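You operate a simulated robot arm through the tools that you are given. There is no shell and no other tool.

You run a simulated two-armed robot. Do the job below in one go: nothing can be reset, and whatever is moved stays where it is left.

TASK
Pack the YARD pouch from the port in the open carrier, clear the fault and dial YARD.
Fine: shut the lid; send nothing.

Only the result counts: the job must be done as asked and must still hold three seconds after the hand-in. Knocking over, shifting, dropping, spilling or breaking anything else fails it. Lids that push on must go on centred and level and be pressed home; caps that screw on are set level and turned clockwise until they are tight.

THE ROBOT
Two 7-joint arms with two-finger parallel grippers on one trunk that stands fixed in place. Base frame: the origin is at the foot of the trunk, x ahead of it, y to its left, z up. Readings come in m, rad, newtons and seconds.
The left shoulder is at [0.106, 0.171, 1.188], the right one opposite. Each reaches about 0.883 m from its shoulder. Payload 4.4 kg a hand.
Tool frame (each hand has its own): the origin (TCP) lies between the finger pads and is the grasp point; the fingertips stand 0.023 m ahead of it; z points along the fingers, y is the line along which they close. The gripper opens to 0.094 m. The fingers are 0.038 m wide and 0.01 m thick; the gripper's body (0.054 by 0.096 m) begins 0.039 m behind the TCP.
Orientation is told as [roll, pitch, yaw] about the base's x, y, z axes, in that order, counted from this pose: with the fingers straight down and closing along the base's y, the tool's x points along the base's -x, its y along +y and its z along -z.

THE INTERFACE
- The arms move only by the tool move_arm. It takes "left_motion", "right_motion" or both (then of equal length, played together; a hand with none holds still); each is a list of rows, each an object of numbers (a shift or turn left out is 0, a gripper value left out holds the last): "wx", "wy", "wz": the turn, a rotation vector about the tool's x, y, z in rad; "dx", "dy", "dz": the shift along the tool's x, y, z in mm; "gripper": the gripper command, from -1 (fully open) to 1 (shut), values between in proportion. In form: [{"wx": .., "wy": .., "wz": .., "dx": .., "dy": .., "dz": .., "gripper": ..}, ...]. A call has 1 to 20 rows; each row shifts and turns the commanded pose from where the row before left it, along the tool's axes as they then stand. Each row takes 0.2 s and may step no farther than 0.05 m and 0.15 rad from the row before; otherwise, or with a gripper value out of range, the whole call is refused. A pose out of reach is approached as far as the arm can. The call stops where the force on the tool passes 50 N (or 10 N more than at its start, if that is more) or the arm is blocked; 0.2 s more then pass. Each finger travels about 0.072 m/s and halts on what it meets, pressing with about 30 N; the grip force reading is that of the motor and also rises with nothing between the fingers. The clock runs only during rows and for 0.2 s after the last one: add rows that do not move to give the fingers time. It gives the time, the measured TCP pose, the force on the tool (base axes), the opening and the grip force at its end, in the units of the frame above (readings bear some noise), with the torque about the TCP (base axes, N m) and any sound that the robot's microphone picked up.
- Cameras (640 x 400 px; columns grow to the right, rows downward): "scene" is now at [0.2091, -0.062, 1.3784]; the picture's right is [-0.61, -0.79, 0.00], its down [-0.26, 0.20, -0.95] and it looks along [0.75, -0.58, -0.32] (base axes); focal length 214 px, centre (320, 200). "left" rides on the left gripper at [0.086, -0.016, -0.075] in its tool frame; the picture's right is [0.18, 0.98, 0.00], its down [-0.58, 0.11, -0.81] and it looks along [-0.79, 0.15, 0.59] (tool axes); focal length 243 px, centre (320, 200). "right" rides on the right gripper at [0.086, 0.016, -0.075] in its tool frame; the picture's right is [-0.18, 0.98, 0.00], its down [-0.58, -0.11, -0.81] and it looks along [-0.79, -0.15, 0.59] (tool axes); focal length 243 px, centre (320, 200). There is no depth. A picture from a camera that has moved, and an enlarged one, comes with that camera's place and axes in the base frame and with its lens. The place of the scene camera against the robot may be out by one fixed shift of up to 0.025 m in any direction.
- snapshot(camera): a new picture of that camera. The clock stands still meanwhile.
- lift_body(by): moves the trunk up (or, below 0, down) by that many m; the arms and the scene camera ride with it, the base frame stays. It gives what a move gives, with no picture.
- head_to(pan, tilt): turns the head with the scene camera to pan (to the left, within 1.396 rad either way) and tilt (down, from -0.506 to 1.204), counted from straight ahead of the robot (the tilt from the chest, where the trunk bows). It gives what a move gives.
- close_up(camera, box): a new picture of the part [left, top, right, bottom] of that camera's present view, enlarged. The clock stands still meanwhile.
- finish_job(): hands the job in; it is judged then, once.

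Places have to be worked out from the pictures, the camera data and where the tool is seen. Open the grippers and draw the arms clear of the work before you hand the job in, unless the task says otherwise.

The tools are called after "Emit:" as name(argument=value, ...) on one line, values as JSON. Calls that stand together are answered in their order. move_arm: Moves the arms, as the interface text tells. Its arguments: {"type":"object","properties":{"left_motion":{"type":"array"},"right_motion":{"type":"array"}},"required":[]} The other tools are called the same way: lift_body (by) moves the trunk up or down; head_to (pan, tilt) turns the head that bears the scene camera; snapshot (camera) takes a picture; close_up (camera, box) takes an enlarged picture of a part of a camera's view; finish_job () hands the job in.

At the start:

```text
clock: 0.0
left_tool_pos: [0.4955, -0.0452, 1.3562]
left_tool_rot: [-0.001, -0.004, 0.001]
left_contact_force: [-0.5, -0.8, -0.3]
left_ft_torque: [-0.02, -0.02, -0.03]
left_finger_gap: 0.094
left_grasp_force: 0.2
right_tool_pos: [0.3032, -0.3864, 1.2859]
right_tool_rot: [-0.001, 0.0, 0.002]
right_contact_force: [-0.2, -0.3, -0.6]
right_ft_torque: [0.01, -0.02, 0.02]
right_finger_gap: 0.0942
right_grasp_force: 0.0
trunk travel left (down, up): [-0.2, 0.188]
head pan, tilt (commanded): [-0.656, 0.33]
```

scene: 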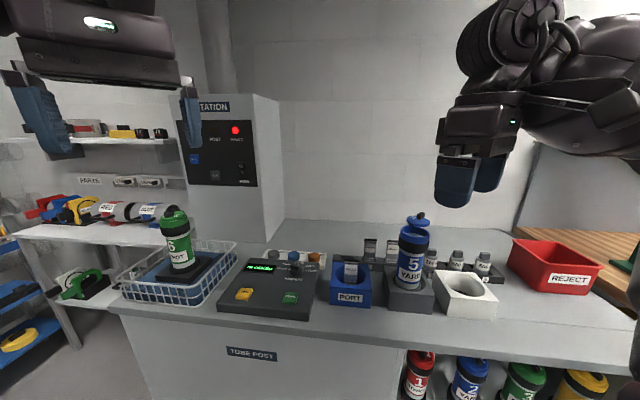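
right: 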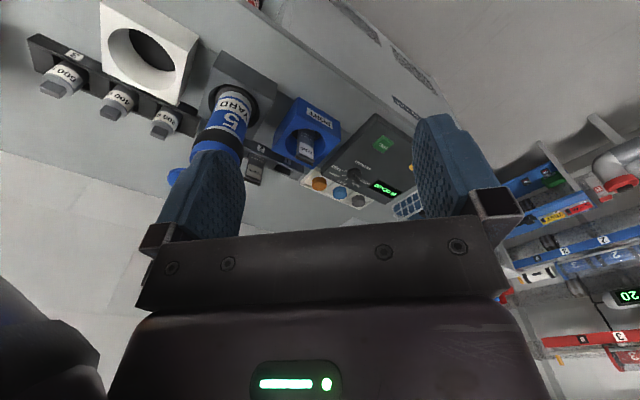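
left: 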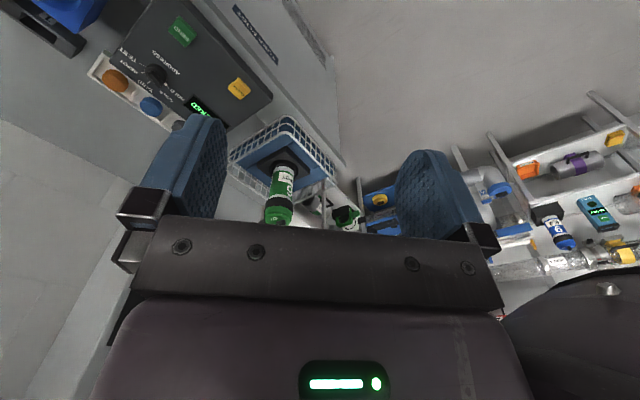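

The first pictures show a tube-post station with a control panel, a blue port holding something, a carrier marked 5 YARD and a white stand. I'll take enlarged views to read the details.

Emit:
close_up(camera="scene", box=[200, 230, 360, 330])

Emit:
close_up(camera="scene", box=[320, 200, 520, 325])

Emit:
close_up(camera="scene", box=[160, 90, 320, 190])

Emit:
close_up(camera="scene", box=[0, 190, 240, 340])

Emit:
close_up(camera="right", box=[0, 0, 420, 262])

Emit:
close_up(camera="left", box=[80, 0, 340, 162])

```text
4.00 times, centred on (280, 280) of scene
camera zoom: at [0.2091, -0.062, 1.3784], right [-0.61, -0.79, 0.0], down [-0.26, 0.2, -0.95], along [0.75, -0.58, -0.32], focal length 858 px, centre (480, -120)
```

zoom: 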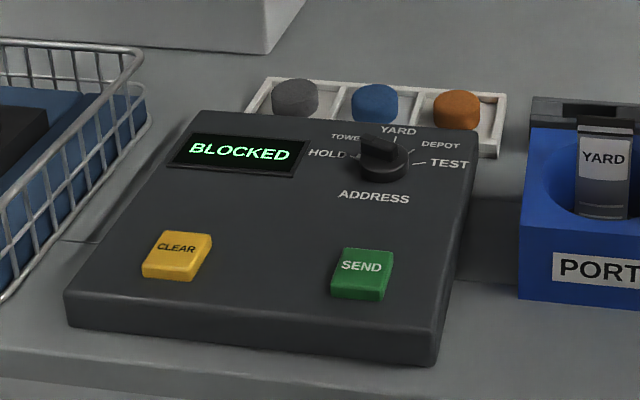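

```text
3.20 times, centred on (420, 262) of scene
camera zoom: at [0.2091, -0.062, 1.3784], right [-0.61, -0.79, 0.0], down [-0.26, 0.2, -0.95], along [0.75, -0.58, -0.32], focal length 686 px, centre (0, 0)
```

zoom: 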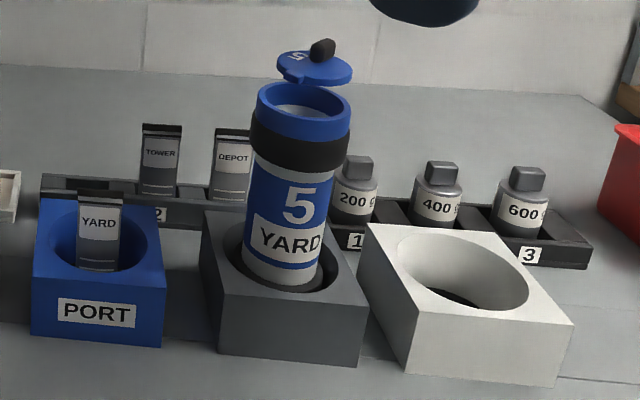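

```text
4.00 times, centred on (240, 140) of scene
camera zoom: at [0.2091, -0.062, 1.3784], right [-0.61, -0.79, 0.0], down [-0.26, 0.2, -0.95], along [0.75, -0.58, -0.32], focal length 858 px, centre (640, 440)
```

zoom: 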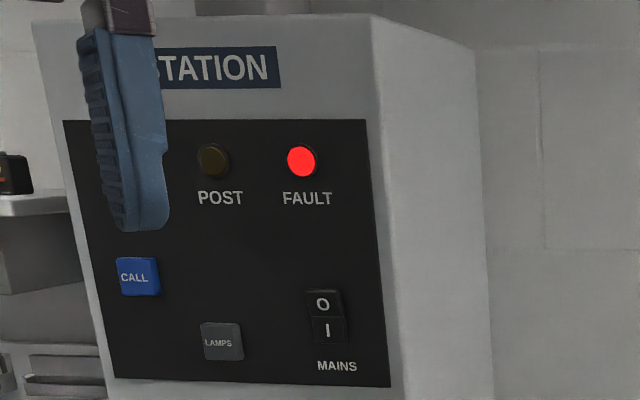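

```text
2.67 times, centred on (120, 265) of scene
camera zoom: at [0.2091, -0.062, 1.3784], right [-0.61, -0.79, 0.0], down [-0.26, 0.2, -0.95], along [0.75, -0.58, -0.32], focal length 572 px, centre (853, 27)
```

zoom: 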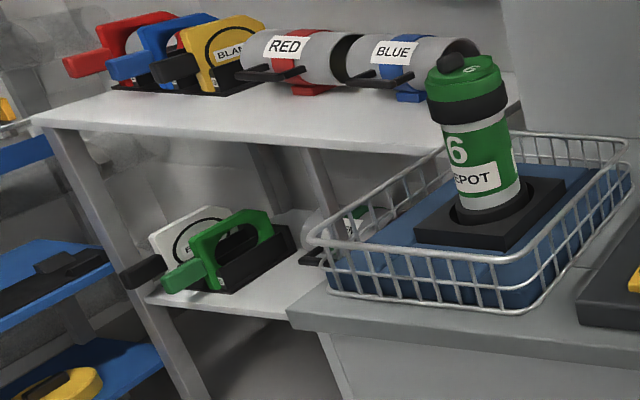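

```text
1.52 times, centred on (210, 131) of right
camera zoom: at [0.2158, -0.3684, 1.3602], right [0.18, 0.98, 0.0], down [0.58, -0.11, 0.81], along [0.79, -0.15, -0.59], focal length 370 px, centre (488, 305)
```

zoom: 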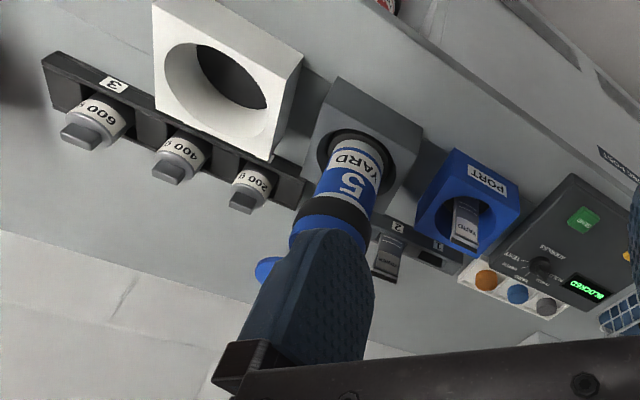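

```text
2.46 times, centred on (210, 81) of left
camera zoom: at [0.4098, -0.0623, 1.4291], right [-0.18, 0.98, 0.0], down [0.58, 0.11, 0.81], along [0.79, 0.15, -0.59], focal length 597 px, centre (591, 493)
```

zoom: 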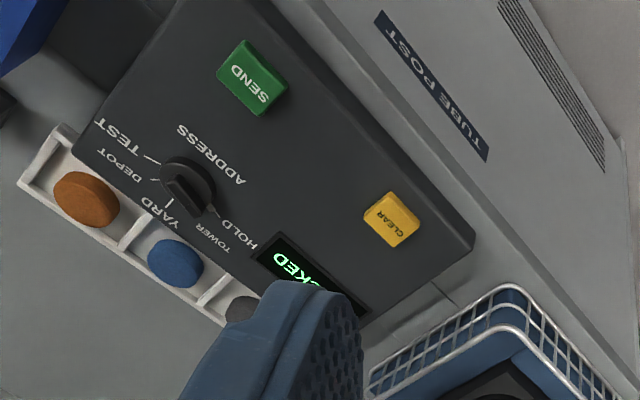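

The panel reads BLOCKED with the FAULT lamp lit, the address knob points somewhere near HOLD or TOWER, and the YARD pouch stands in the blue port. I'll turn the head to see the carrier and port better.

Emit:
head_to(pan=-0.75, tilt=0.62)

Emit:
snapshot(camera="scene")

```text
clock: 0.8
left_tool_pos: [0.4956, -0.0455, 1.356]
left_tool_rot: [0.0, -0.001, -0.001]
left_contact_force: [-0.7, -0.2, 0.0]
left_ft_torque: [0.0, -0.01, 0.01]
left_finger_gap: 0.0938
left_grasp_force: 0.0
right_tool_pos: [0.302, -0.3862, 1.2852]
right_tool_rot: [0.0, 0.0, 0.002]
right_contact_force: [-0.7, -0.4, 0.0]
right_ft_torque: [0.01, -0.02, -0.04]
right_finger_gap: 0.0941
right_grasp_force: 0.0
trunk travel left (down, up): [-0.2, 0.188]
head pan, tilt (commanded): [-0.75, 0.62]
```

```text
taken
camera scene: at [0.1995, -0.0649, 1.3522], right [-0.68, -0.73, 0.0], down [-0.42, 0.4, -0.81], along [0.6, -0.56, -0.58], focal length 214 px, centre (320, 200)
```

scene: 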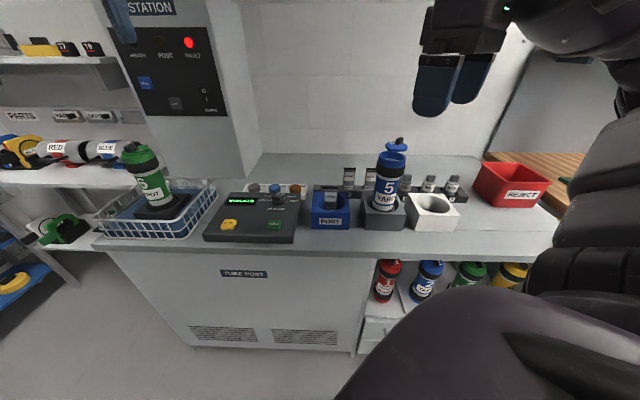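

The view is wide but clear. I'll enlarge the panel, port and carrier areas from this pose.

Emit:
close_up(camera="scene", box=[300, 130, 480, 242])

Emit:
close_up(camera="scene", box=[200, 175, 320, 250])

Emit:
close_up(camera="scene", box=[360, 130, 424, 170])

```text
3.56 times, centred on (390, 186) of scene
camera zoom: at [0.1995, -0.0649, 1.3522], right [-0.68, -0.73, 0.0], down [-0.42, 0.4, -0.81], along [0.6, -0.56, -0.58], focal length 763 px, centre (71, 250)
```

zoom: 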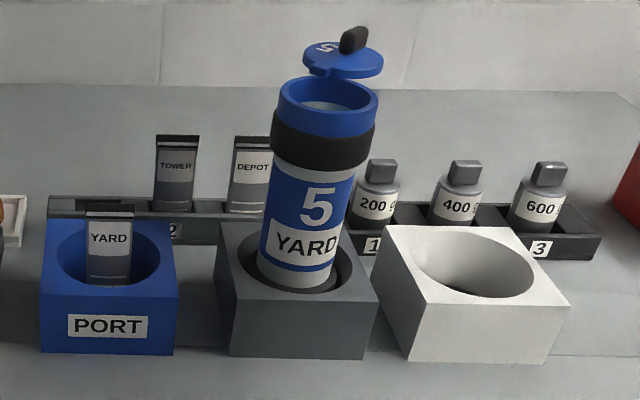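

```text
5.33 times, centred on (260, 212) of scene
camera zoom: at [0.1995, -0.0649, 1.3522], right [-0.68, -0.73, 0.0], down [-0.42, 0.4, -0.81], along [0.6, -0.56, -0.58], focal length 1144 px, centre (640, 133)
```

zoom: 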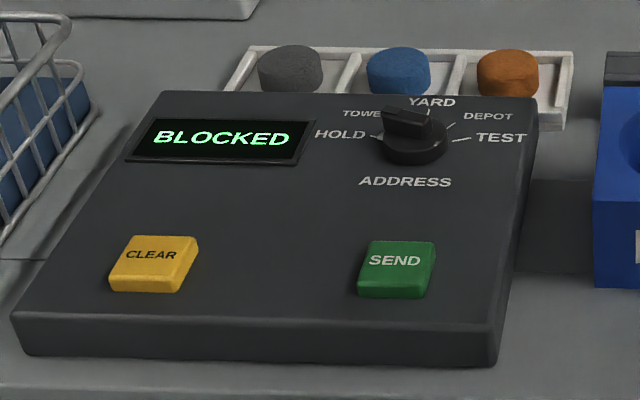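

```text
10.00 times, centred on (392, 150) of scene
camera zoom: at [0.1995, -0.0649, 1.3522], right [-0.68, -0.73, 0.0], down [-0.42, 0.4, -0.81], along [0.6, -0.56, -0.58], focal length 2145 px, centre (-400, 700)
```

zoom: 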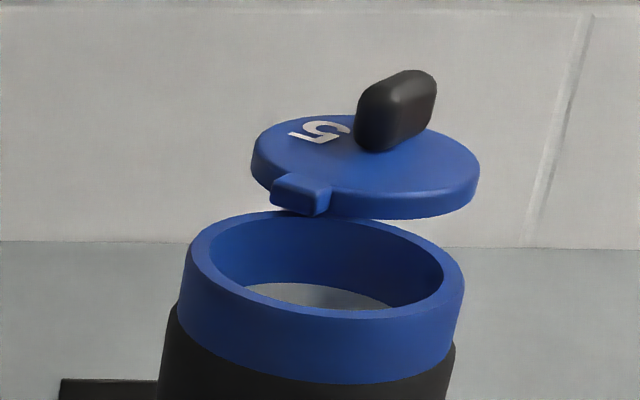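

The lid of carrier 5 seems to hover over or behind the mouth, so I need to know how it is hinged. I'll compare it with the closed carrier 6 and look through the right camera.

Emit:
close_up(camera="scene", box=[110, 130, 206, 190])

Emit:
close_up(camera="right", box=[150, 60, 310, 160])

Emit:
close_up(camera="left", box=[220, 130, 340, 205])

Emit:
close_up(camera="scene", box=[360, 250, 540, 362])

```text
6.67 times, centred on (158, 160) of scene
camera zoom: at [0.1995, -0.0649, 1.3522], right [-0.68, -0.73, 0.0], down [-0.42, 0.4, -0.81], along [0.6, -0.56, -0.58], focal length 1430 px, centre (1400, 467)
```

zoom: 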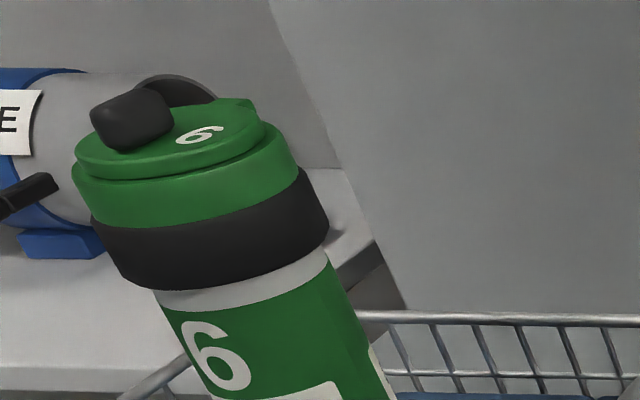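

```text
4.00 times, centred on (230, 110) of right
camera zoom: at [0.2158, -0.3684, 1.3602], right [0.18, 0.98, 0.0], down [0.58, -0.11, 0.81], along [0.79, -0.15, -0.59], focal length 970 px, centre (680, 560)
```

zoom: 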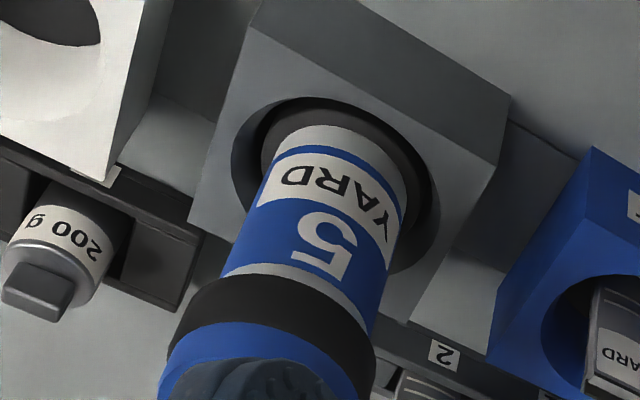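

```text
5.33 times, centred on (280, 168) of left
camera zoom: at [0.4098, -0.0624, 1.4291], right [-0.18, 0.98, 0.0], down [0.58, 0.11, 0.81], along [0.79, 0.15, -0.59], focal length 1294 px, centre (533, 373)
```

zoom: 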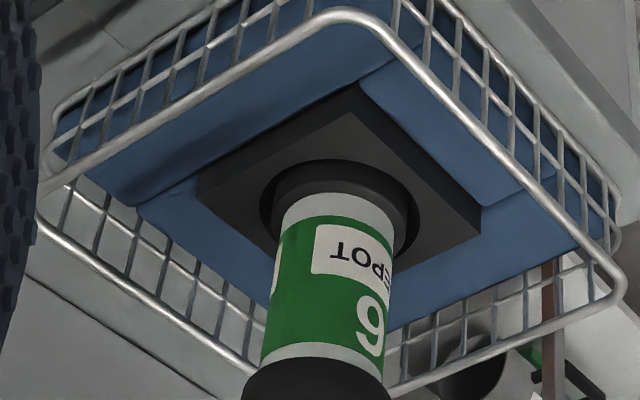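

```text
3.56 times, centred on (450, 306) of scene
camera zoom: at [0.1995, -0.0649, 1.3522], right [-0.68, -0.73, 0.0], down [-0.42, 0.4, -0.81], along [0.6, -0.56, -0.58], focal length 763 px, centre (-142, -177)
```

zoom: 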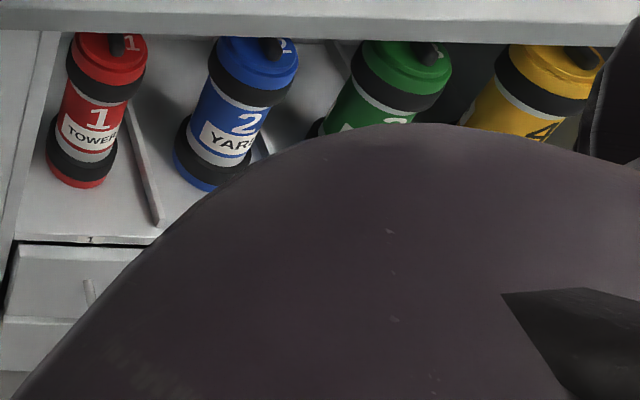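

By triangulation the bench row runs diagonally: knob near (0.72,-0.36), port near (0.59,-0.48), carrier near (0.47,-0.59) with its rim about z 1.09. I'll bring the right hand above and in front of the carrier, yawed to match the bench, so its camera can look down into the carrier.

Emit:
move_arm(right_motion=[{"dz": -30, "gripper": -1}, {"dx": -22, "dy": -30}, {"dx": -22, "dy": -30}, {"dx": -22, "dy": -30}, {"dx": -22, "dy": -30}, {"wz": 0.135}, {"wz": 0.135}, {"wz": 0.135}, {"wz": 0.135}, {"wz": 0.135}, {"wz": 0.135}])

Emit:
snapshot(camera="right")

Emit:
snapshot(camera="scene")

```text
clock: 3.2
left_tool_pos: [0.4967, -0.0455, 1.3565]
left_tool_rot: [0.0, -0.002, 0.001]
left_contact_force: [-0.5, -0.8, 0.4]
left_ft_torque: [-0.02, 0.01, -0.01]
left_finger_gap: 0.0943
left_grasp_force: 0.0
right_tool_pos: [0.3892, -0.5056, 1.3161]
right_tool_rot: [0.0, -0.002, -0.81]
right_contact_force: [-0.7, -0.5, -0.5]
right_ft_torque: [0.0, 0.0, -0.02]
right_finger_gap: 0.0941
right_grasp_force: 0.0
trunk travel left (down, up): [-0.2, 0.188]
head pan, tilt (commanded): [-0.75, 0.62]
```

```text
taken
camera right: at [0.3424, -0.4308, 1.3902], right [0.84, 0.54, 0.0], down [0.32, -0.5, 0.81], along [0.44, -0.68, -0.59], focal length 243 px, centre (320, 200)
```

right: 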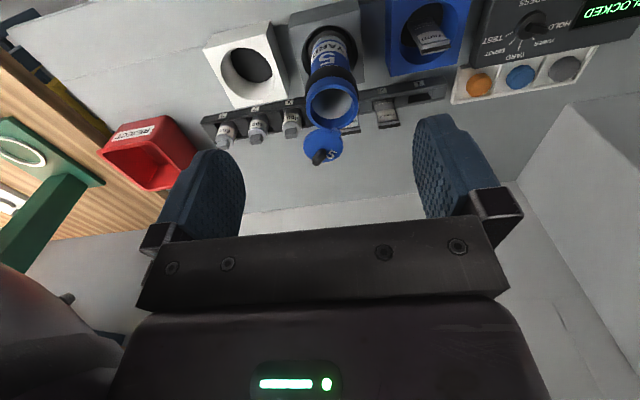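

```text
taken
camera scene: at [0.1995, -0.0649, 1.3521], right [-0.68, -0.73, 0.0], down [-0.42, 0.4, -0.81], along [0.6, -0.56, -0.58], focal length 214 px, centre (320, 200)
```

scene: 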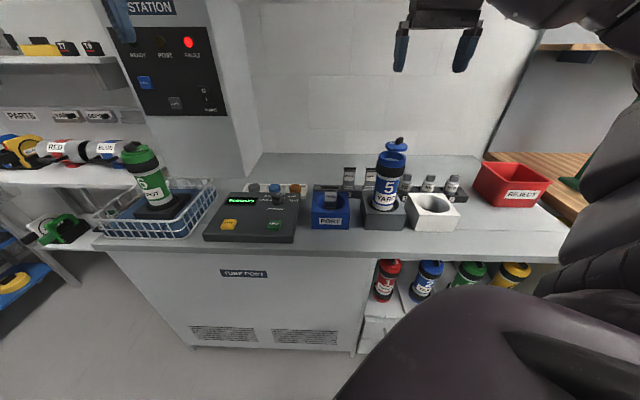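

The right camera now looks straight at the carrier mouth, its lid and the port. I'll enlarge those parts.

Emit:
close_up(camera="right", box=[280, 60, 392, 130])

Emit:
close_up(camera="right", box=[280, 110, 392, 180])

Emit:
close_up(camera="right", box=[376, 0, 504, 80])

Emit:
close_up(camera="right", box=[200, 0, 400, 125])

Emit:
close_up(camera="right", box=[450, 0, 640, 119])

```text
5.71 times, centred on (336, 95) of right
camera zoom: at [0.3424, -0.4308, 1.3902], right [0.84, 0.54, 0.0], down [0.32, -0.5, 0.81], along [0.44, -0.68, -0.59], focal length 1386 px, centre (229, 800)
```

zoom: 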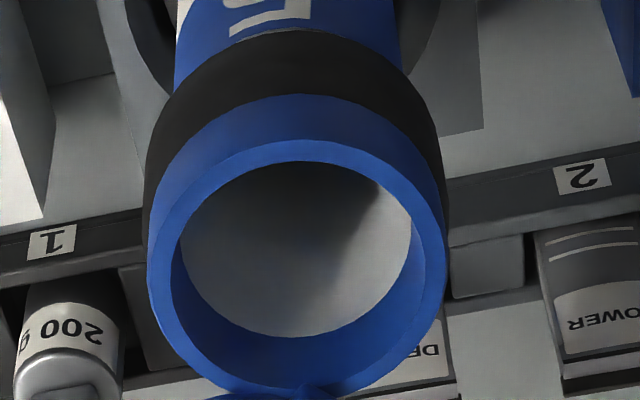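

```text
5.71 times, centred on (336, 145) of right
camera zoom: at [0.3424, -0.4308, 1.3902], right [0.84, 0.54, 0.0], down [0.32, -0.5, 0.81], along [0.44, -0.68, -0.59], focal length 1386 px, centre (229, 514)
```

zoom: 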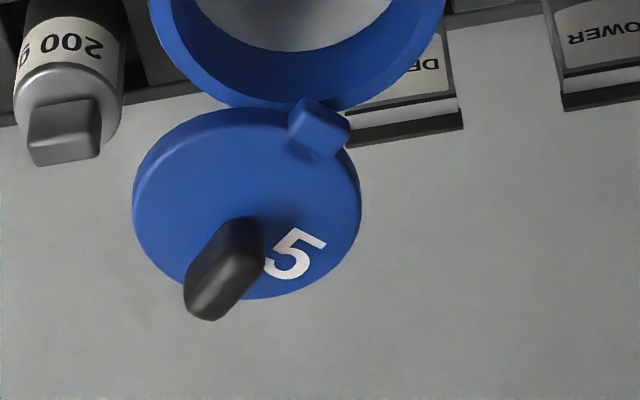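

```text
5.00 times, centred on (440, 40) of right
camera zoom: at [0.3424, -0.4308, 1.3902], right [0.84, 0.54, 0.0], down [0.32, -0.5, 0.81], along [0.44, -0.68, -0.59], focal length 1213 px, centre (-280, 1000)
```

zoom: 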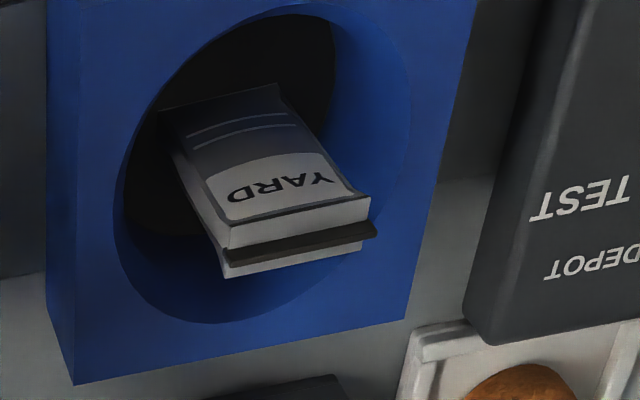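

```text
3.20 times, centred on (300, 62) of right
camera zoom: at [0.3424, -0.4308, 1.3902], right [0.84, 0.54, 0.0], down [0.32, -0.5, 0.81], along [0.44, -0.68, -0.59], focal length 776 px, centre (384, 640)
```

zoom: 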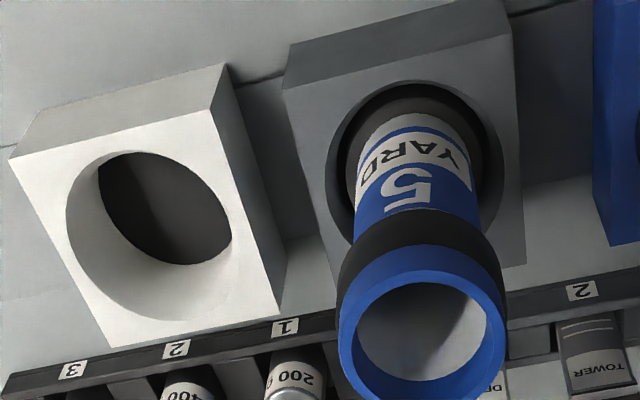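

```text
3.36 times, centred on (545, 60) of right
camera zoom: at [0.3424, -0.4308, 1.3902], right [0.84, 0.54, 0.0], down [0.32, -0.5, 0.81], along [0.44, -0.68, -0.59], focal length 816 px, centre (-436, 672)
```

zoom: 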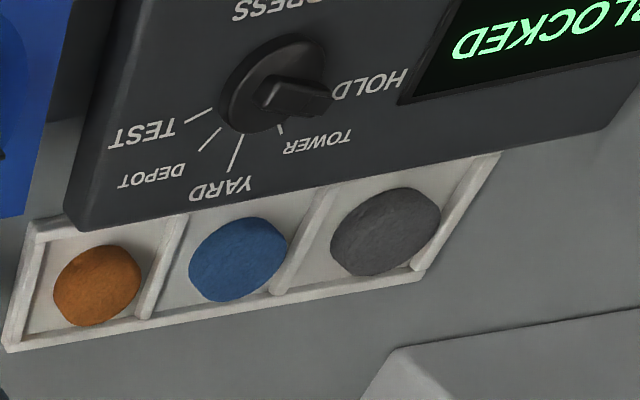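

The rim centre works out to about (0.466,-0.590,1.079), inner width about 0.058 m. The lid swings on an upright pin at the far rim and now points back-right. The bench is turned 45°, and the knob points at HOLD. The pouch stands in the port, about 0.047 m wide, with its top near z 0.95. I'll move over the port for a closer look before gripping.

Emit:
move_arm(right_motion=[{"dx": -22.2, "dy": 33.5}, {"dx": -22.2, "dy": 33.5}, {"dx": -22.2, "dy": 33.5}, {"dx": -22.2, "dy": 33.5}, {"dx": -22.2, "dy": 33.5, "wz": -0.025}, {"dz": 45}, {"dz": 45}, {"dz": 45}, {"dz": 45}, {"dz": 0}])

Emit:
snapshot(camera="right")

Emit:
close_up(camera="right", box=[200, 0, 440, 150])

Emit:
snapshot(camera="scene")

```text
clock: 5.4
left_tool_pos: [0.4958, -0.046, 1.3555]
left_tool_rot: [-0.001, -0.001, 0.001]
left_contact_force: [-0.2, 0.2, 0.5]
left_ft_torque: [0.0, -0.02, 0.01]
left_finger_gap: 0.0939
left_grasp_force: 0.1
right_tool_pos: [0.5885, -0.4689, 1.1374]
right_tool_rot: [0.001, 0.0, -0.783]
right_contact_force: [-0.2, 0.0, -1.0]
right_ft_torque: [0.02, -0.03, 0.0]
right_finger_gap: 0.094
right_grasp_force: 0.0
trunk travel left (down, up): [-0.2, 0.188]
head pan, tilt (commanded): [-0.75, 0.62]
```

```text
taken
camera right: at [0.5382, -0.3956, 1.2123], right [0.82, 0.57, 0.0], down [0.34, -0.49, 0.81], along [0.46, -0.66, -0.59], focal length 243 px, centre (320, 200)
```

right: 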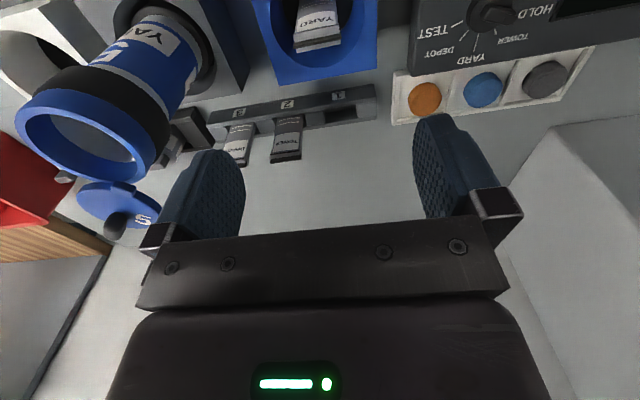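

```text
2.67 times, centred on (320, 75) of right
camera zoom: at [0.5382, -0.3956, 1.2123], right [0.82, 0.57, 0.0], down [0.34, -0.49, 0.81], along [0.46, -0.66, -0.59], focal length 647 px, centre (320, 533)
```

zoom: 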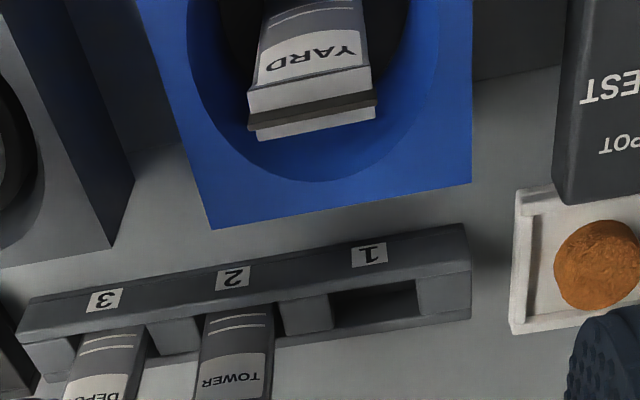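

```text
taken
camera scene: at [0.1989, -0.065, 1.3523], right [-0.68, -0.73, 0.0], down [-0.42, 0.4, -0.81], along [0.6, -0.56, -0.58], focal length 214 px, centre (320, 200)
```

scene: 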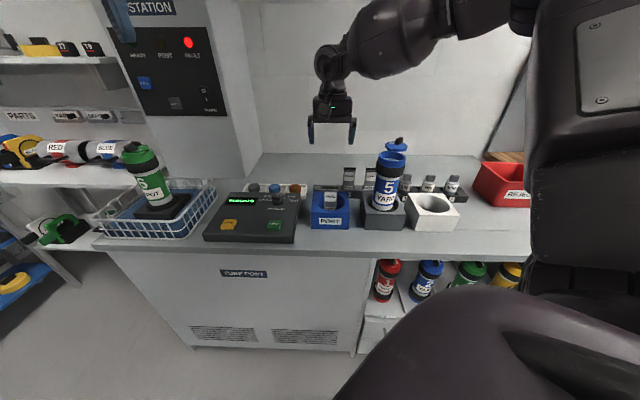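

Two views now agree that the pouch top centre is at (0.588,-0.473,0.965). It is about 41 mm wide along the bench and stands about 46 mm above the port top (z 0.919). I'll centre the open fingers over it and go down to TCP z of about 0.953.

Emit:
move_arm(right_motion=[{"dx": -3, "dy": -3}, {"dz": 46}, {"dz": 46}, {"dz": 46}, {"dz": 30}, {"dz": 16}, {"dz": 0}])

Emit:
snapshot(camera="right")

Emit:
close_up(camera="scene", box=[290, 90, 450, 240])

```text
clock: 7.0
left_tool_pos: [0.4947, -0.045, 1.3564]
left_tool_rot: [0.0, -0.001, 0.0]
left_contact_force: [1.1, -0.2, 0.9]
left_ft_torque: [-0.03, -0.02, -0.05]
left_finger_gap: 0.0942
left_grasp_force: 0.0
right_tool_pos: [0.5859, -0.4748, 0.9512]
right_tool_rot: [0.0, -0.001, -0.781]
right_contact_force: [0.6, 0.4, -0.6]
right_ft_torque: [-0.01, 0.01, -0.03]
right_finger_gap: 0.0941
right_grasp_force: 0.0
trunk travel left (down, up): [-0.2, 0.188]
head pan, tilt (commanded): [-0.75, 0.62]
```

```text
taken
camera right: at [0.5366, -0.401, 1.0253], right [0.82, 0.57, 0.0], down [0.34, -0.49, 0.81], along [0.46, -0.66, -0.59], focal length 243 px, centre (320, 200)
```

right: 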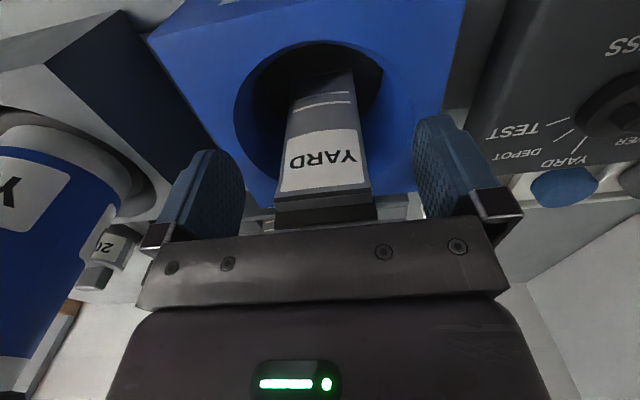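

```text
2.67 times, centred on (370, 165) of scene
camera zoom: at [0.1993, -0.0648, 1.3522], right [-0.68, -0.73, 0.0], down [-0.42, 0.4, -0.81], along [0.6, -0.56, -0.58], focal length 572 px, centre (187, 293)
```

zoom: 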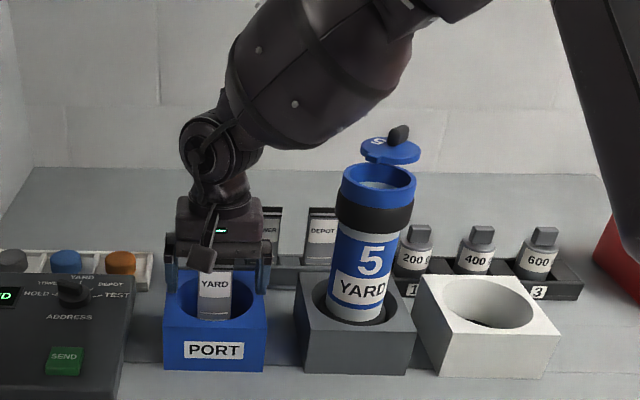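

The pouch sits centred between the open fingers. I'll close on it gently and let the fingers settle.

Emit:
move_arm(right_motion=[{"gripper": -0.2}, {"gripper": 0.0}, {"gripper": 0.4}, {"gripper": 0.4}, {"gripper": 0.4}, {"gripper": 0.4}])

Emit:
snapshot(camera="right")

```text
clock: 8.4
left_tool_pos: [0.4951, -0.045, 1.3552]
left_tool_rot: [0.0, -0.001, 0.0]
left_contact_force: [-0.2, 0.1, 0.1]
left_ft_torque: [0.02, -0.01, 0.02]
left_finger_gap: 0.0942
left_grasp_force: 0.1
right_tool_pos: [0.5856, -0.4753, 0.9499]
right_tool_rot: [0.0, 0.0, -0.782]
right_contact_force: [1.3, -0.8, 1.4]
right_ft_torque: [0.04, -0.02, -0.03]
right_finger_gap: 0.0413
right_grasp_force: 30.4
trunk travel left (down, up): [-0.2, 0.188]
head pan, tilt (commanded): [-0.75, 0.62]
```

```text
taken
camera right: at [0.5367, -0.4011, 1.0253], right [0.82, 0.57, 0.0], down [0.34, -0.49, 0.81], along [0.46, -0.66, -0.59], focal length 243 px, centre (320, 200)
```

right: 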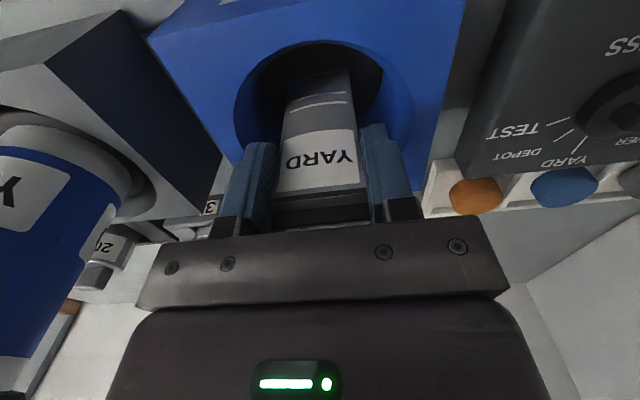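

Grip holds at 41 mm with 30 N. I'll lift straight up and check the pouch in the pictures.

Emit:
move_arm(right_motion=[{"dz": -20}, {"dz": -40}, {"dz": -46}, {"dz": -46}, {"dz": -46}, {"dz": -46}, {"dz": -46}, {"dz": 0}])

Emit:
snapshot(camera="right")

Emit:
close_up(camera="scene", box=[270, 60, 462, 240])

```text
clock: 10.2
left_tool_pos: [0.4967, -0.045, 1.3549]
left_tool_rot: [0.0, 0.0, 0.002]
left_contact_force: [0.9, 0.3, 0.2]
left_ft_torque: [0.01, -0.03, -0.02]
left_finger_gap: 0.0941
left_grasp_force: 0.0
right_tool_pos: [0.5902, -0.4758, 1.2394]
right_tool_rot: [-0.003, 0.002, -0.783]
right_contact_force: [0.5, -0.7, -0.8]
right_ft_torque: [0.01, 0.02, 0.0]
right_finger_gap: 0.0417
right_grasp_force: 30.3
trunk travel left (down, up): [-0.2, 0.188]
head pan, tilt (commanded): [-0.75, 0.62]
```

```text
taken
camera right: at [0.5395, -0.4022, 1.3142], right [0.82, 0.57, 0.0], down [0.34, -0.49, 0.81], along [0.46, -0.66, -0.59], focal length 243 px, centre (320, 200)
```

right: 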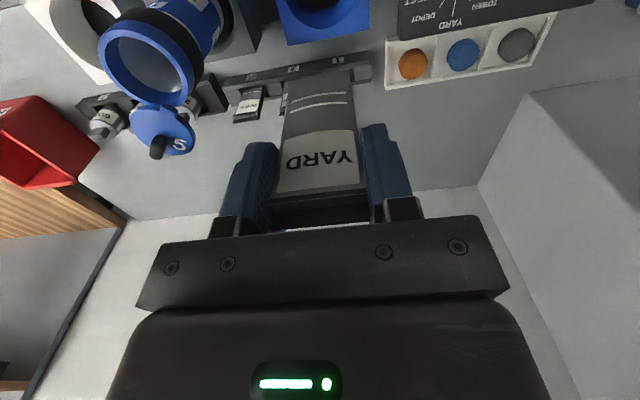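

```text
2.22 times, centred on (366, 150) of scene
camera zoom: at [0.2002, -0.0654, 1.3518], right [-0.68, -0.73, 0.0], down [-0.43, 0.4, -0.81], along [0.6, -0.55, -0.58], focal length 477 px, centre (218, 311)
```

zoom: 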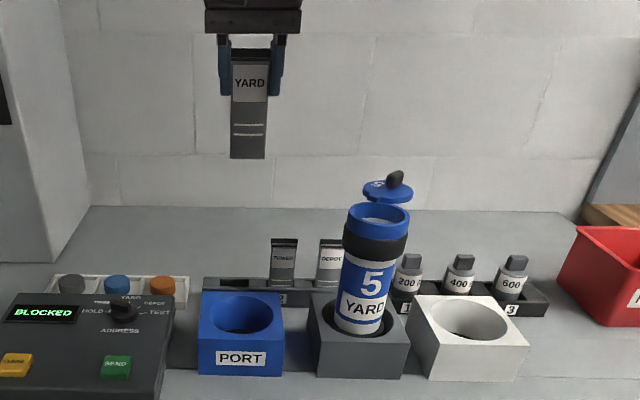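

The pouch is held square and is about 0.115 m long. I'll enlarge the carrier mouth from this new viewpoint to refine its centre before carrying the pouch over.

Emit:
close_up(camera="right", box=[80, 0, 240, 100])

Emit:
close_up(camera="right", box=[80, 80, 240, 180])

```text
4.00 times, centred on (160, 50) of right
camera zoom: at [0.5395, -0.4022, 1.3142], right [0.82, 0.57, 0.0], down [0.34, -0.49, 0.81], along [0.46, -0.66, -0.59], focal length 970 px, centre (960, 800)
```

zoom: 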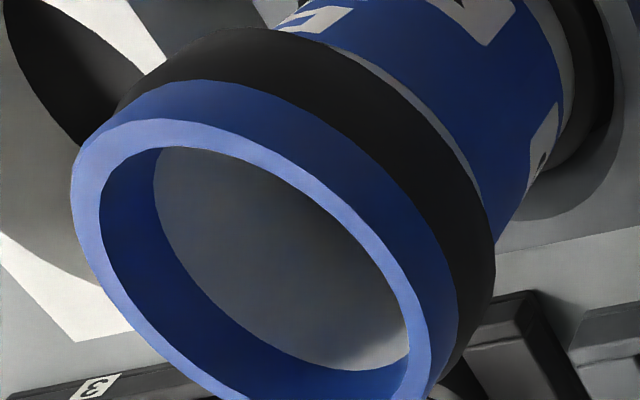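

```text
4.00 times, centred on (160, 130) of right
camera zoom: at [0.5395, -0.4022, 1.3142], right [0.82, 0.57, 0.0], down [0.34, -0.49, 0.81], along [0.46, -0.66, -0.59], focal length 970 px, centre (960, 480)
```

zoom: 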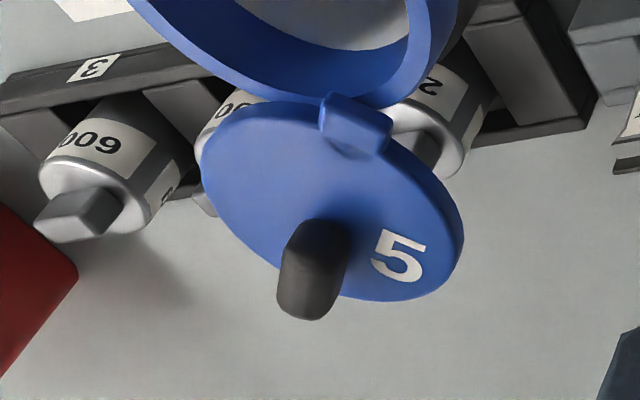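

Refined: rim centre (0.465,-0.589,1.080), lid pin near (0.493,-0.615), lid top about z 1.088 and its black knob near (0.493,-0.666,1.099). I'll carry the pouch over the mouth with its bottom well above everything.

Emit:
move_arm(right_motion=[{"dz": -25}, {"dx": 2.2, "dy": -42.1}, {"dx": 2.2, "dy": -42.1}, {"dx": 2.2, "dy": -42.1}, {"dx": 2.1, "dy": -42.1}, {"dz": 0}, {"dz": 0}])

Emit:
snapshot(camera="right")

Emit:
close_up(camera="scene", box=[310, 60, 470, 210])

```text
clock: 11.8
left_tool_pos: [0.497, -0.0455, 1.356]
left_tool_rot: [0.0, -0.003, -0.001]
left_contact_force: [-0.5, -0.5, -0.3]
left_ft_torque: [-0.05, 0.02, 0.01]
left_finger_gap: 0.0938
left_grasp_force: 0.0
right_tool_pos: [0.4626, -0.5884, 1.2666]
right_tool_rot: [-0.003, 0.0, -0.784]
right_contact_force: [-0.4, 0.7, -0.4]
right_ft_torque: [-0.01, 0.02, 0.01]
right_finger_gap: 0.0415
right_grasp_force: 29.8
trunk travel left (down, up): [-0.2, 0.188]
head pan, tilt (commanded): [-0.75, 0.62]
```

```text
taken
camera right: at [0.4128, -0.5144, 1.3407], right [0.82, 0.57, 0.0], down [0.34, -0.49, 0.81], along [0.46, -0.66, -0.59], focal length 243 px, centre (320, 200)
```

right: 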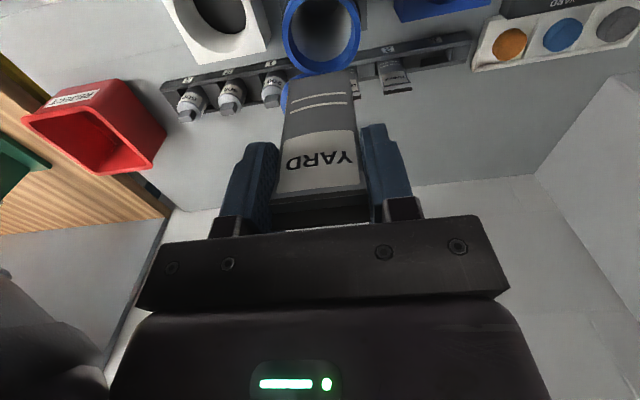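

```text
2.67 times, centred on (390, 135) of scene
camera zoom: at [0.1999, -0.0646, 1.3519], right [-0.68, -0.73, 0.0], down [-0.42, 0.4, -0.81], along [0.6, -0.56, -0.58], focal length 572 px, centre (133, 373)
```

zoom: 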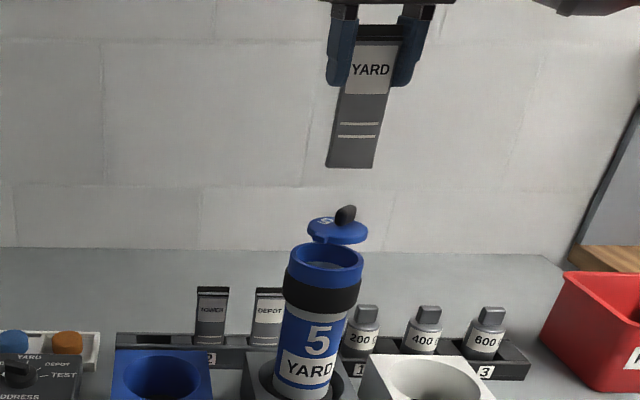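

The rim appears exactly where predicted, centred under the pouch. I'll nudge by 2 mm and lower until the fingertips are just above the rim, with about 70 mm of the pouch inside.

Emit:
move_arm(right_motion=[{"dx": -2, "dy": 2}, {"dz": 40}, {"dz": 30}, {"dz": 30}, {"dz": 30}, {"dz": 25}, {"dz": 0}])

Emit:
snapshot(camera="right")

Emit:
close_up(camera="scene", box=[330, 100, 458, 220])

```text
clock: 13.4
left_tool_pos: [0.4954, -0.0459, 1.3567]
left_tool_rot: [0.002, -0.002, -0.003]
left_contact_force: [0.8, 0.0, 1.0]
left_ft_torque: [0.03, -0.02, 0.0]
left_finger_gap: 0.094
left_grasp_force: 0.1
right_tool_pos: [0.4668, -0.5874, 1.1097]
right_tool_rot: [-0.003, 0.0, -0.783]
right_contact_force: [-0.2, 0.3, -0.4]
right_ft_torque: [-0.01, 0.02, 0.0]
right_finger_gap: 0.0416
right_grasp_force: 30.3
trunk travel left (down, up): [-0.2, 0.188]
head pan, tilt (commanded): [-0.75, 0.62]
```

```text
taken
camera right: at [0.4169, -0.5143, 1.1851], right [0.82, 0.57, 0.0], down [0.34, -0.49, 0.81], along [0.46, -0.66, -0.59], focal length 243 px, centre (320, 200)
```

right: 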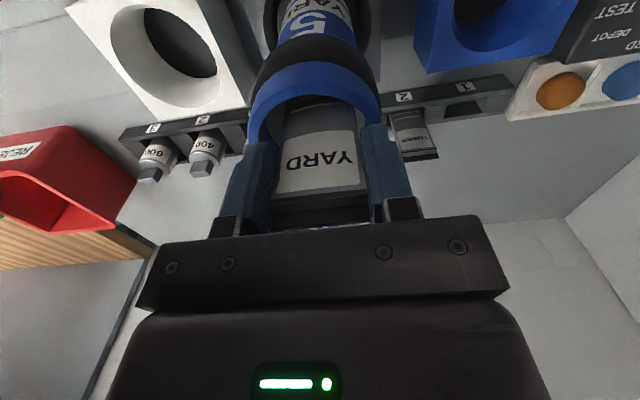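

```text
3.33 times, centred on (394, 160) of scene
camera zoom: at [0.1994, -0.0647, 1.3522], right [-0.68, -0.73, 0.0], down [-0.42, 0.4, -0.81], along [0.6, -0.56, -0.58], focal length 715 px, centre (73, 333)
```

zoom: 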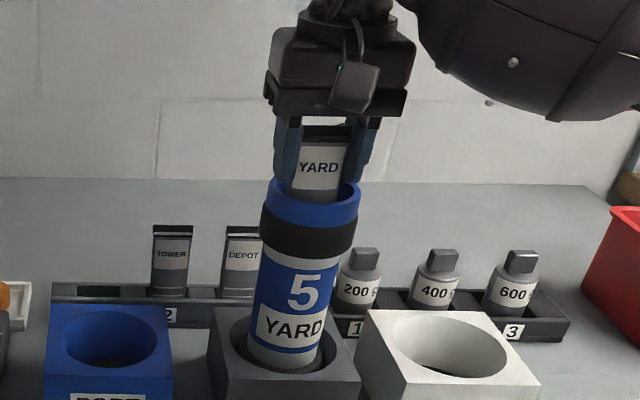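

The pouch is about 70 mm inside the mouth with no contact force and the fingertips just clear the rim. I'll open the fingers to let it slide down into the carrier.

Emit:
move_arm(right_motion=[{"gripper": -0.1}, {"gripper": -0.35}, {"gripper": -0.35}, {"gripper": -0.35}])

Emit:
snapshot(camera="right")

```text
clock: 14.4
left_tool_pos: [0.4967, -0.0459, 1.3558]
left_tool_rot: [0.0, -0.001, 0.0]
left_contact_force: [-0.5, -0.2, 0.4]
left_ft_torque: [0.01, 0.0, 0.04]
left_finger_gap: 0.0939
left_grasp_force: 0.0
right_tool_pos: [0.4658, -0.5877, 1.1105]
right_tool_rot: [0.001, 0.0, -0.783]
right_contact_force: [0.6, 0.1, -0.3]
right_ft_torque: [-0.01, 0.0, -0.05]
right_finger_gap: 0.0636
right_grasp_force: 0.1
trunk travel left (down, up): [-0.2, 0.188]
head pan, tilt (commanded): [-0.75, 0.62]
```

```text
taken
camera right: at [0.4171, -0.5145, 1.1853], right [0.82, 0.57, 0.0], down [0.34, -0.49, 0.81], along [0.46, -0.66, -0.59], focal length 243 px, centre (320, 200)
```

right: 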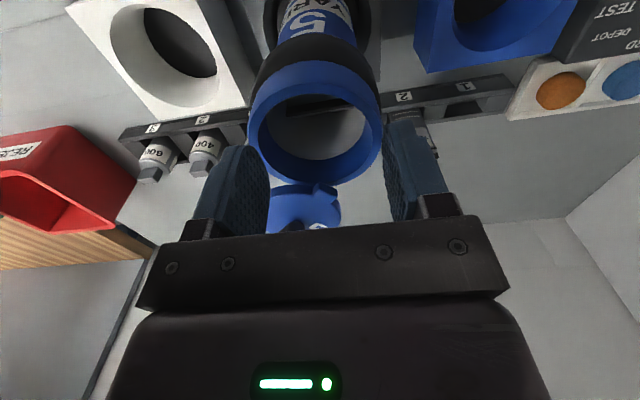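

The pouch has dropped out of the grip into the carrier. I'll rise straight up and look into the mouth.

Emit:
move_arm(right_motion=[{"dz": -40}, {"dz": -45}, {"dz": -45}, {"dz": -45}, {"dz": 0}])

Emit:
snapshot(camera="right")

Emit:
close_up(camera="right", box=[256, 0, 384, 80])

Emit:
close_up(camera="scene", box=[200, 100, 456, 260])

```text
clock: 15.6
left_tool_pos: [0.4979, -0.0463, 1.3551]
left_tool_rot: [-0.001, 0.001, -0.001]
left_contact_force: [0.5, -0.2, 0.0]
left_ft_torque: [0.0, 0.0, -0.02]
left_finger_gap: 0.0939
left_grasp_force: 0.1
right_tool_pos: [0.4663, -0.5879, 1.288]
right_tool_rot: [-0.001, 0.002, -0.781]
right_contact_force: [0.1, 0.1, -0.6]
right_ft_torque: [0.01, -0.01, 0.01]
right_finger_gap: 0.0632
right_grasp_force: 0.0
trunk travel left (down, up): [-0.2, 0.188]
head pan, tilt (commanded): [-0.75, 0.62]
```

```text
taken
camera right: at [0.4172, -0.5145, 1.3621], right [0.82, 0.57, 0.0], down [0.34, -0.49, 0.81], along [0.46, -0.66, -0.59], focal length 243 px, centre (320, 200)
```

right: 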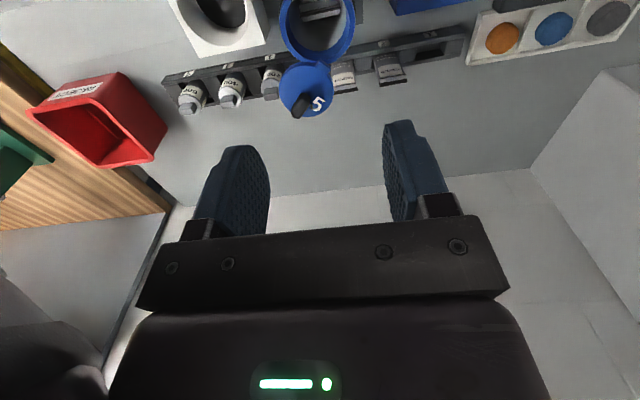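

```text
5.00 times, centred on (320, 40) of right
camera zoom: at [0.4172, -0.5145, 1.3621], right [0.82, 0.57, 0.0], down [0.34, -0.49, 0.81], along [0.46, -0.66, -0.59], focal length 1213 px, centre (320, 1000)
```

zoom: 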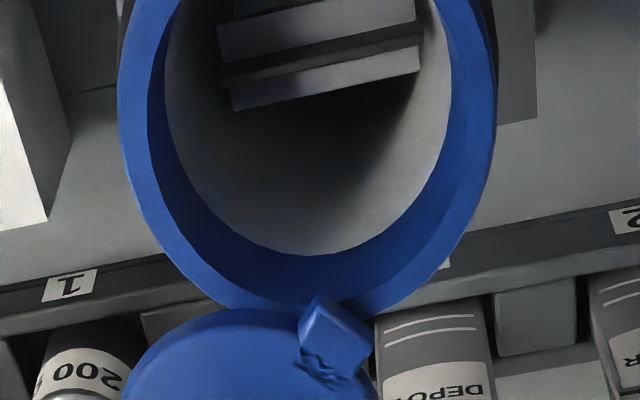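

```text
2.50 times, centred on (328, 180) of scene
camera zoom: at [0.2003, -0.0657, 1.3517], right [-0.68, -0.73, 0.0], down [-0.43, 0.4, -0.81], along [0.6, -0.55, -0.58], focal length 536 px, centre (300, 250)
```

zoom: 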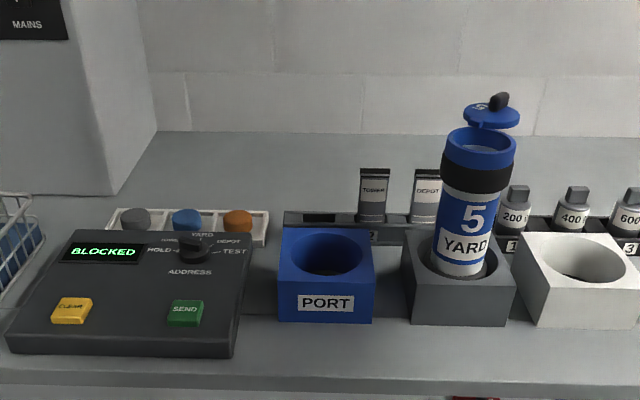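

The pouch stands deep inside the carrier. Next is the lid, so I'll enlarge it from here to fix its pin and knob.

Emit:
close_up(camera="right", box=[256, 45, 384, 125])

Emit:
close_up(camera="scene", box=[360, 125, 440, 175])

```text
5.00 times, centred on (320, 85) of right
camera zoom: at [0.4172, -0.5145, 1.3621], right [0.82, 0.57, 0.0], down [0.34, -0.49, 0.81], along [0.46, -0.66, -0.59], focal length 1213 px, centre (320, 775)
```

zoom: 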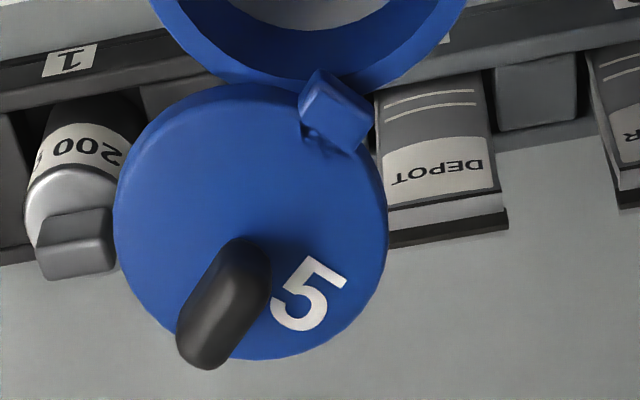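

```text
8.00 times, centred on (400, 150) of scene
camera zoom: at [0.2003, -0.0657, 1.3517], right [-0.68, -0.73, 0.0], down [-0.43, 0.4, -0.81], along [0.6, -0.55, -0.58], focal length 1716 px, centre (-320, 600)
```

zoom: 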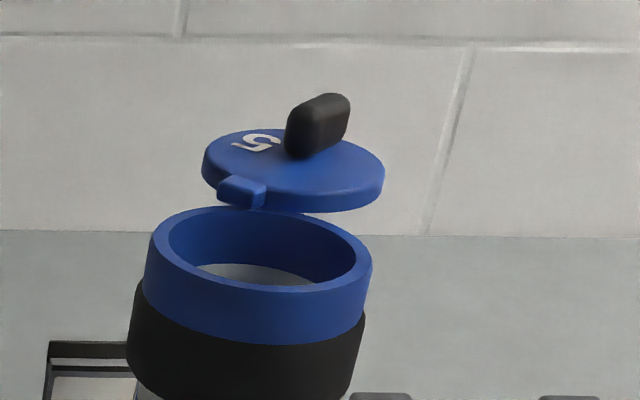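

The lid's black grip is a bar about 24 mm long, 14 mm wide and 22 mm high, lying radially from the pin, with about 132° of clockwise swing to close. I'd like to cage it loosely between the fingers and turn with it, so I'll test at safe height whether the wrist can reach yaw of about +1.55.

Emit:
move_arm(right_motion=[{"wz": -0.146}, {"wz": -0.146}, {"wz": -0.146}, {"wz": -0.146}, {"wz": -0.146}, {"wz": -0.146}, {"wz": -0.146}, {"wz": -0.146}, {"wz": -0.146}, {"wz": -0.146}, {"wz": -0.146}, {"wz": -0.146}, {"wz": -0.146}, {"wz": -0.146}, {"wz": -0.146}, {"wz": -0.146}, {"wz": 0}])

Emit:
snapshot(camera="right")

Emit:
snapshot(camera="scene")

```text
clock: 19.2
left_tool_pos: [0.4953, -0.0458, 1.3559]
left_tool_rot: [-0.001, -0.003, 0.002]
left_contact_force: [-0.4, -0.3, 0.1]
left_ft_torque: [0.01, -0.02, 0.0]
left_finger_gap: 0.0945
left_grasp_force: 0.0
right_tool_pos: [0.3558, -0.2253, 1.229]
right_tool_rot: [0.0, 0.0, 1.555]
right_contact_force: [0.5, 0.2, 0.0]
right_ft_torque: [0.01, 0.0, -0.04]
right_finger_gap: 0.0634
right_grasp_force: 0.1
right hand out of reach, approached as far as the arm can: row 6, 7, 8, 9, 10, 11, 12, 13, 14, 15, 16
trunk travel left (down, up): [-0.2, 0.188]
head pan, tilt (commanded): [-0.75, 0.62]
```

```text
taken
camera right: at [0.3393, -0.3102, 1.3028], right [-0.98, 0.2, 0.0], down [0.12, 0.58, 0.81], along [0.16, 0.79, -0.59], focal length 243 px, centre (320, 200)
```

right: 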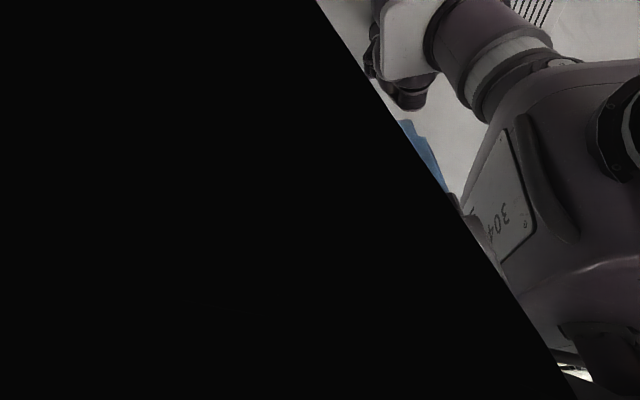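

```text
taken
camera scene: at [0.1993, -0.0651, 1.3522], right [-0.68, -0.73, 0.0], down [-0.42, 0.4, -0.81], along [0.6, -0.55, -0.58], focal length 214 px, centre (320, 200)
```

scene: 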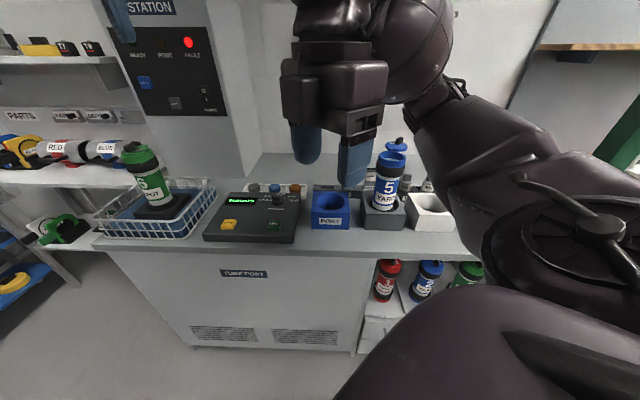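

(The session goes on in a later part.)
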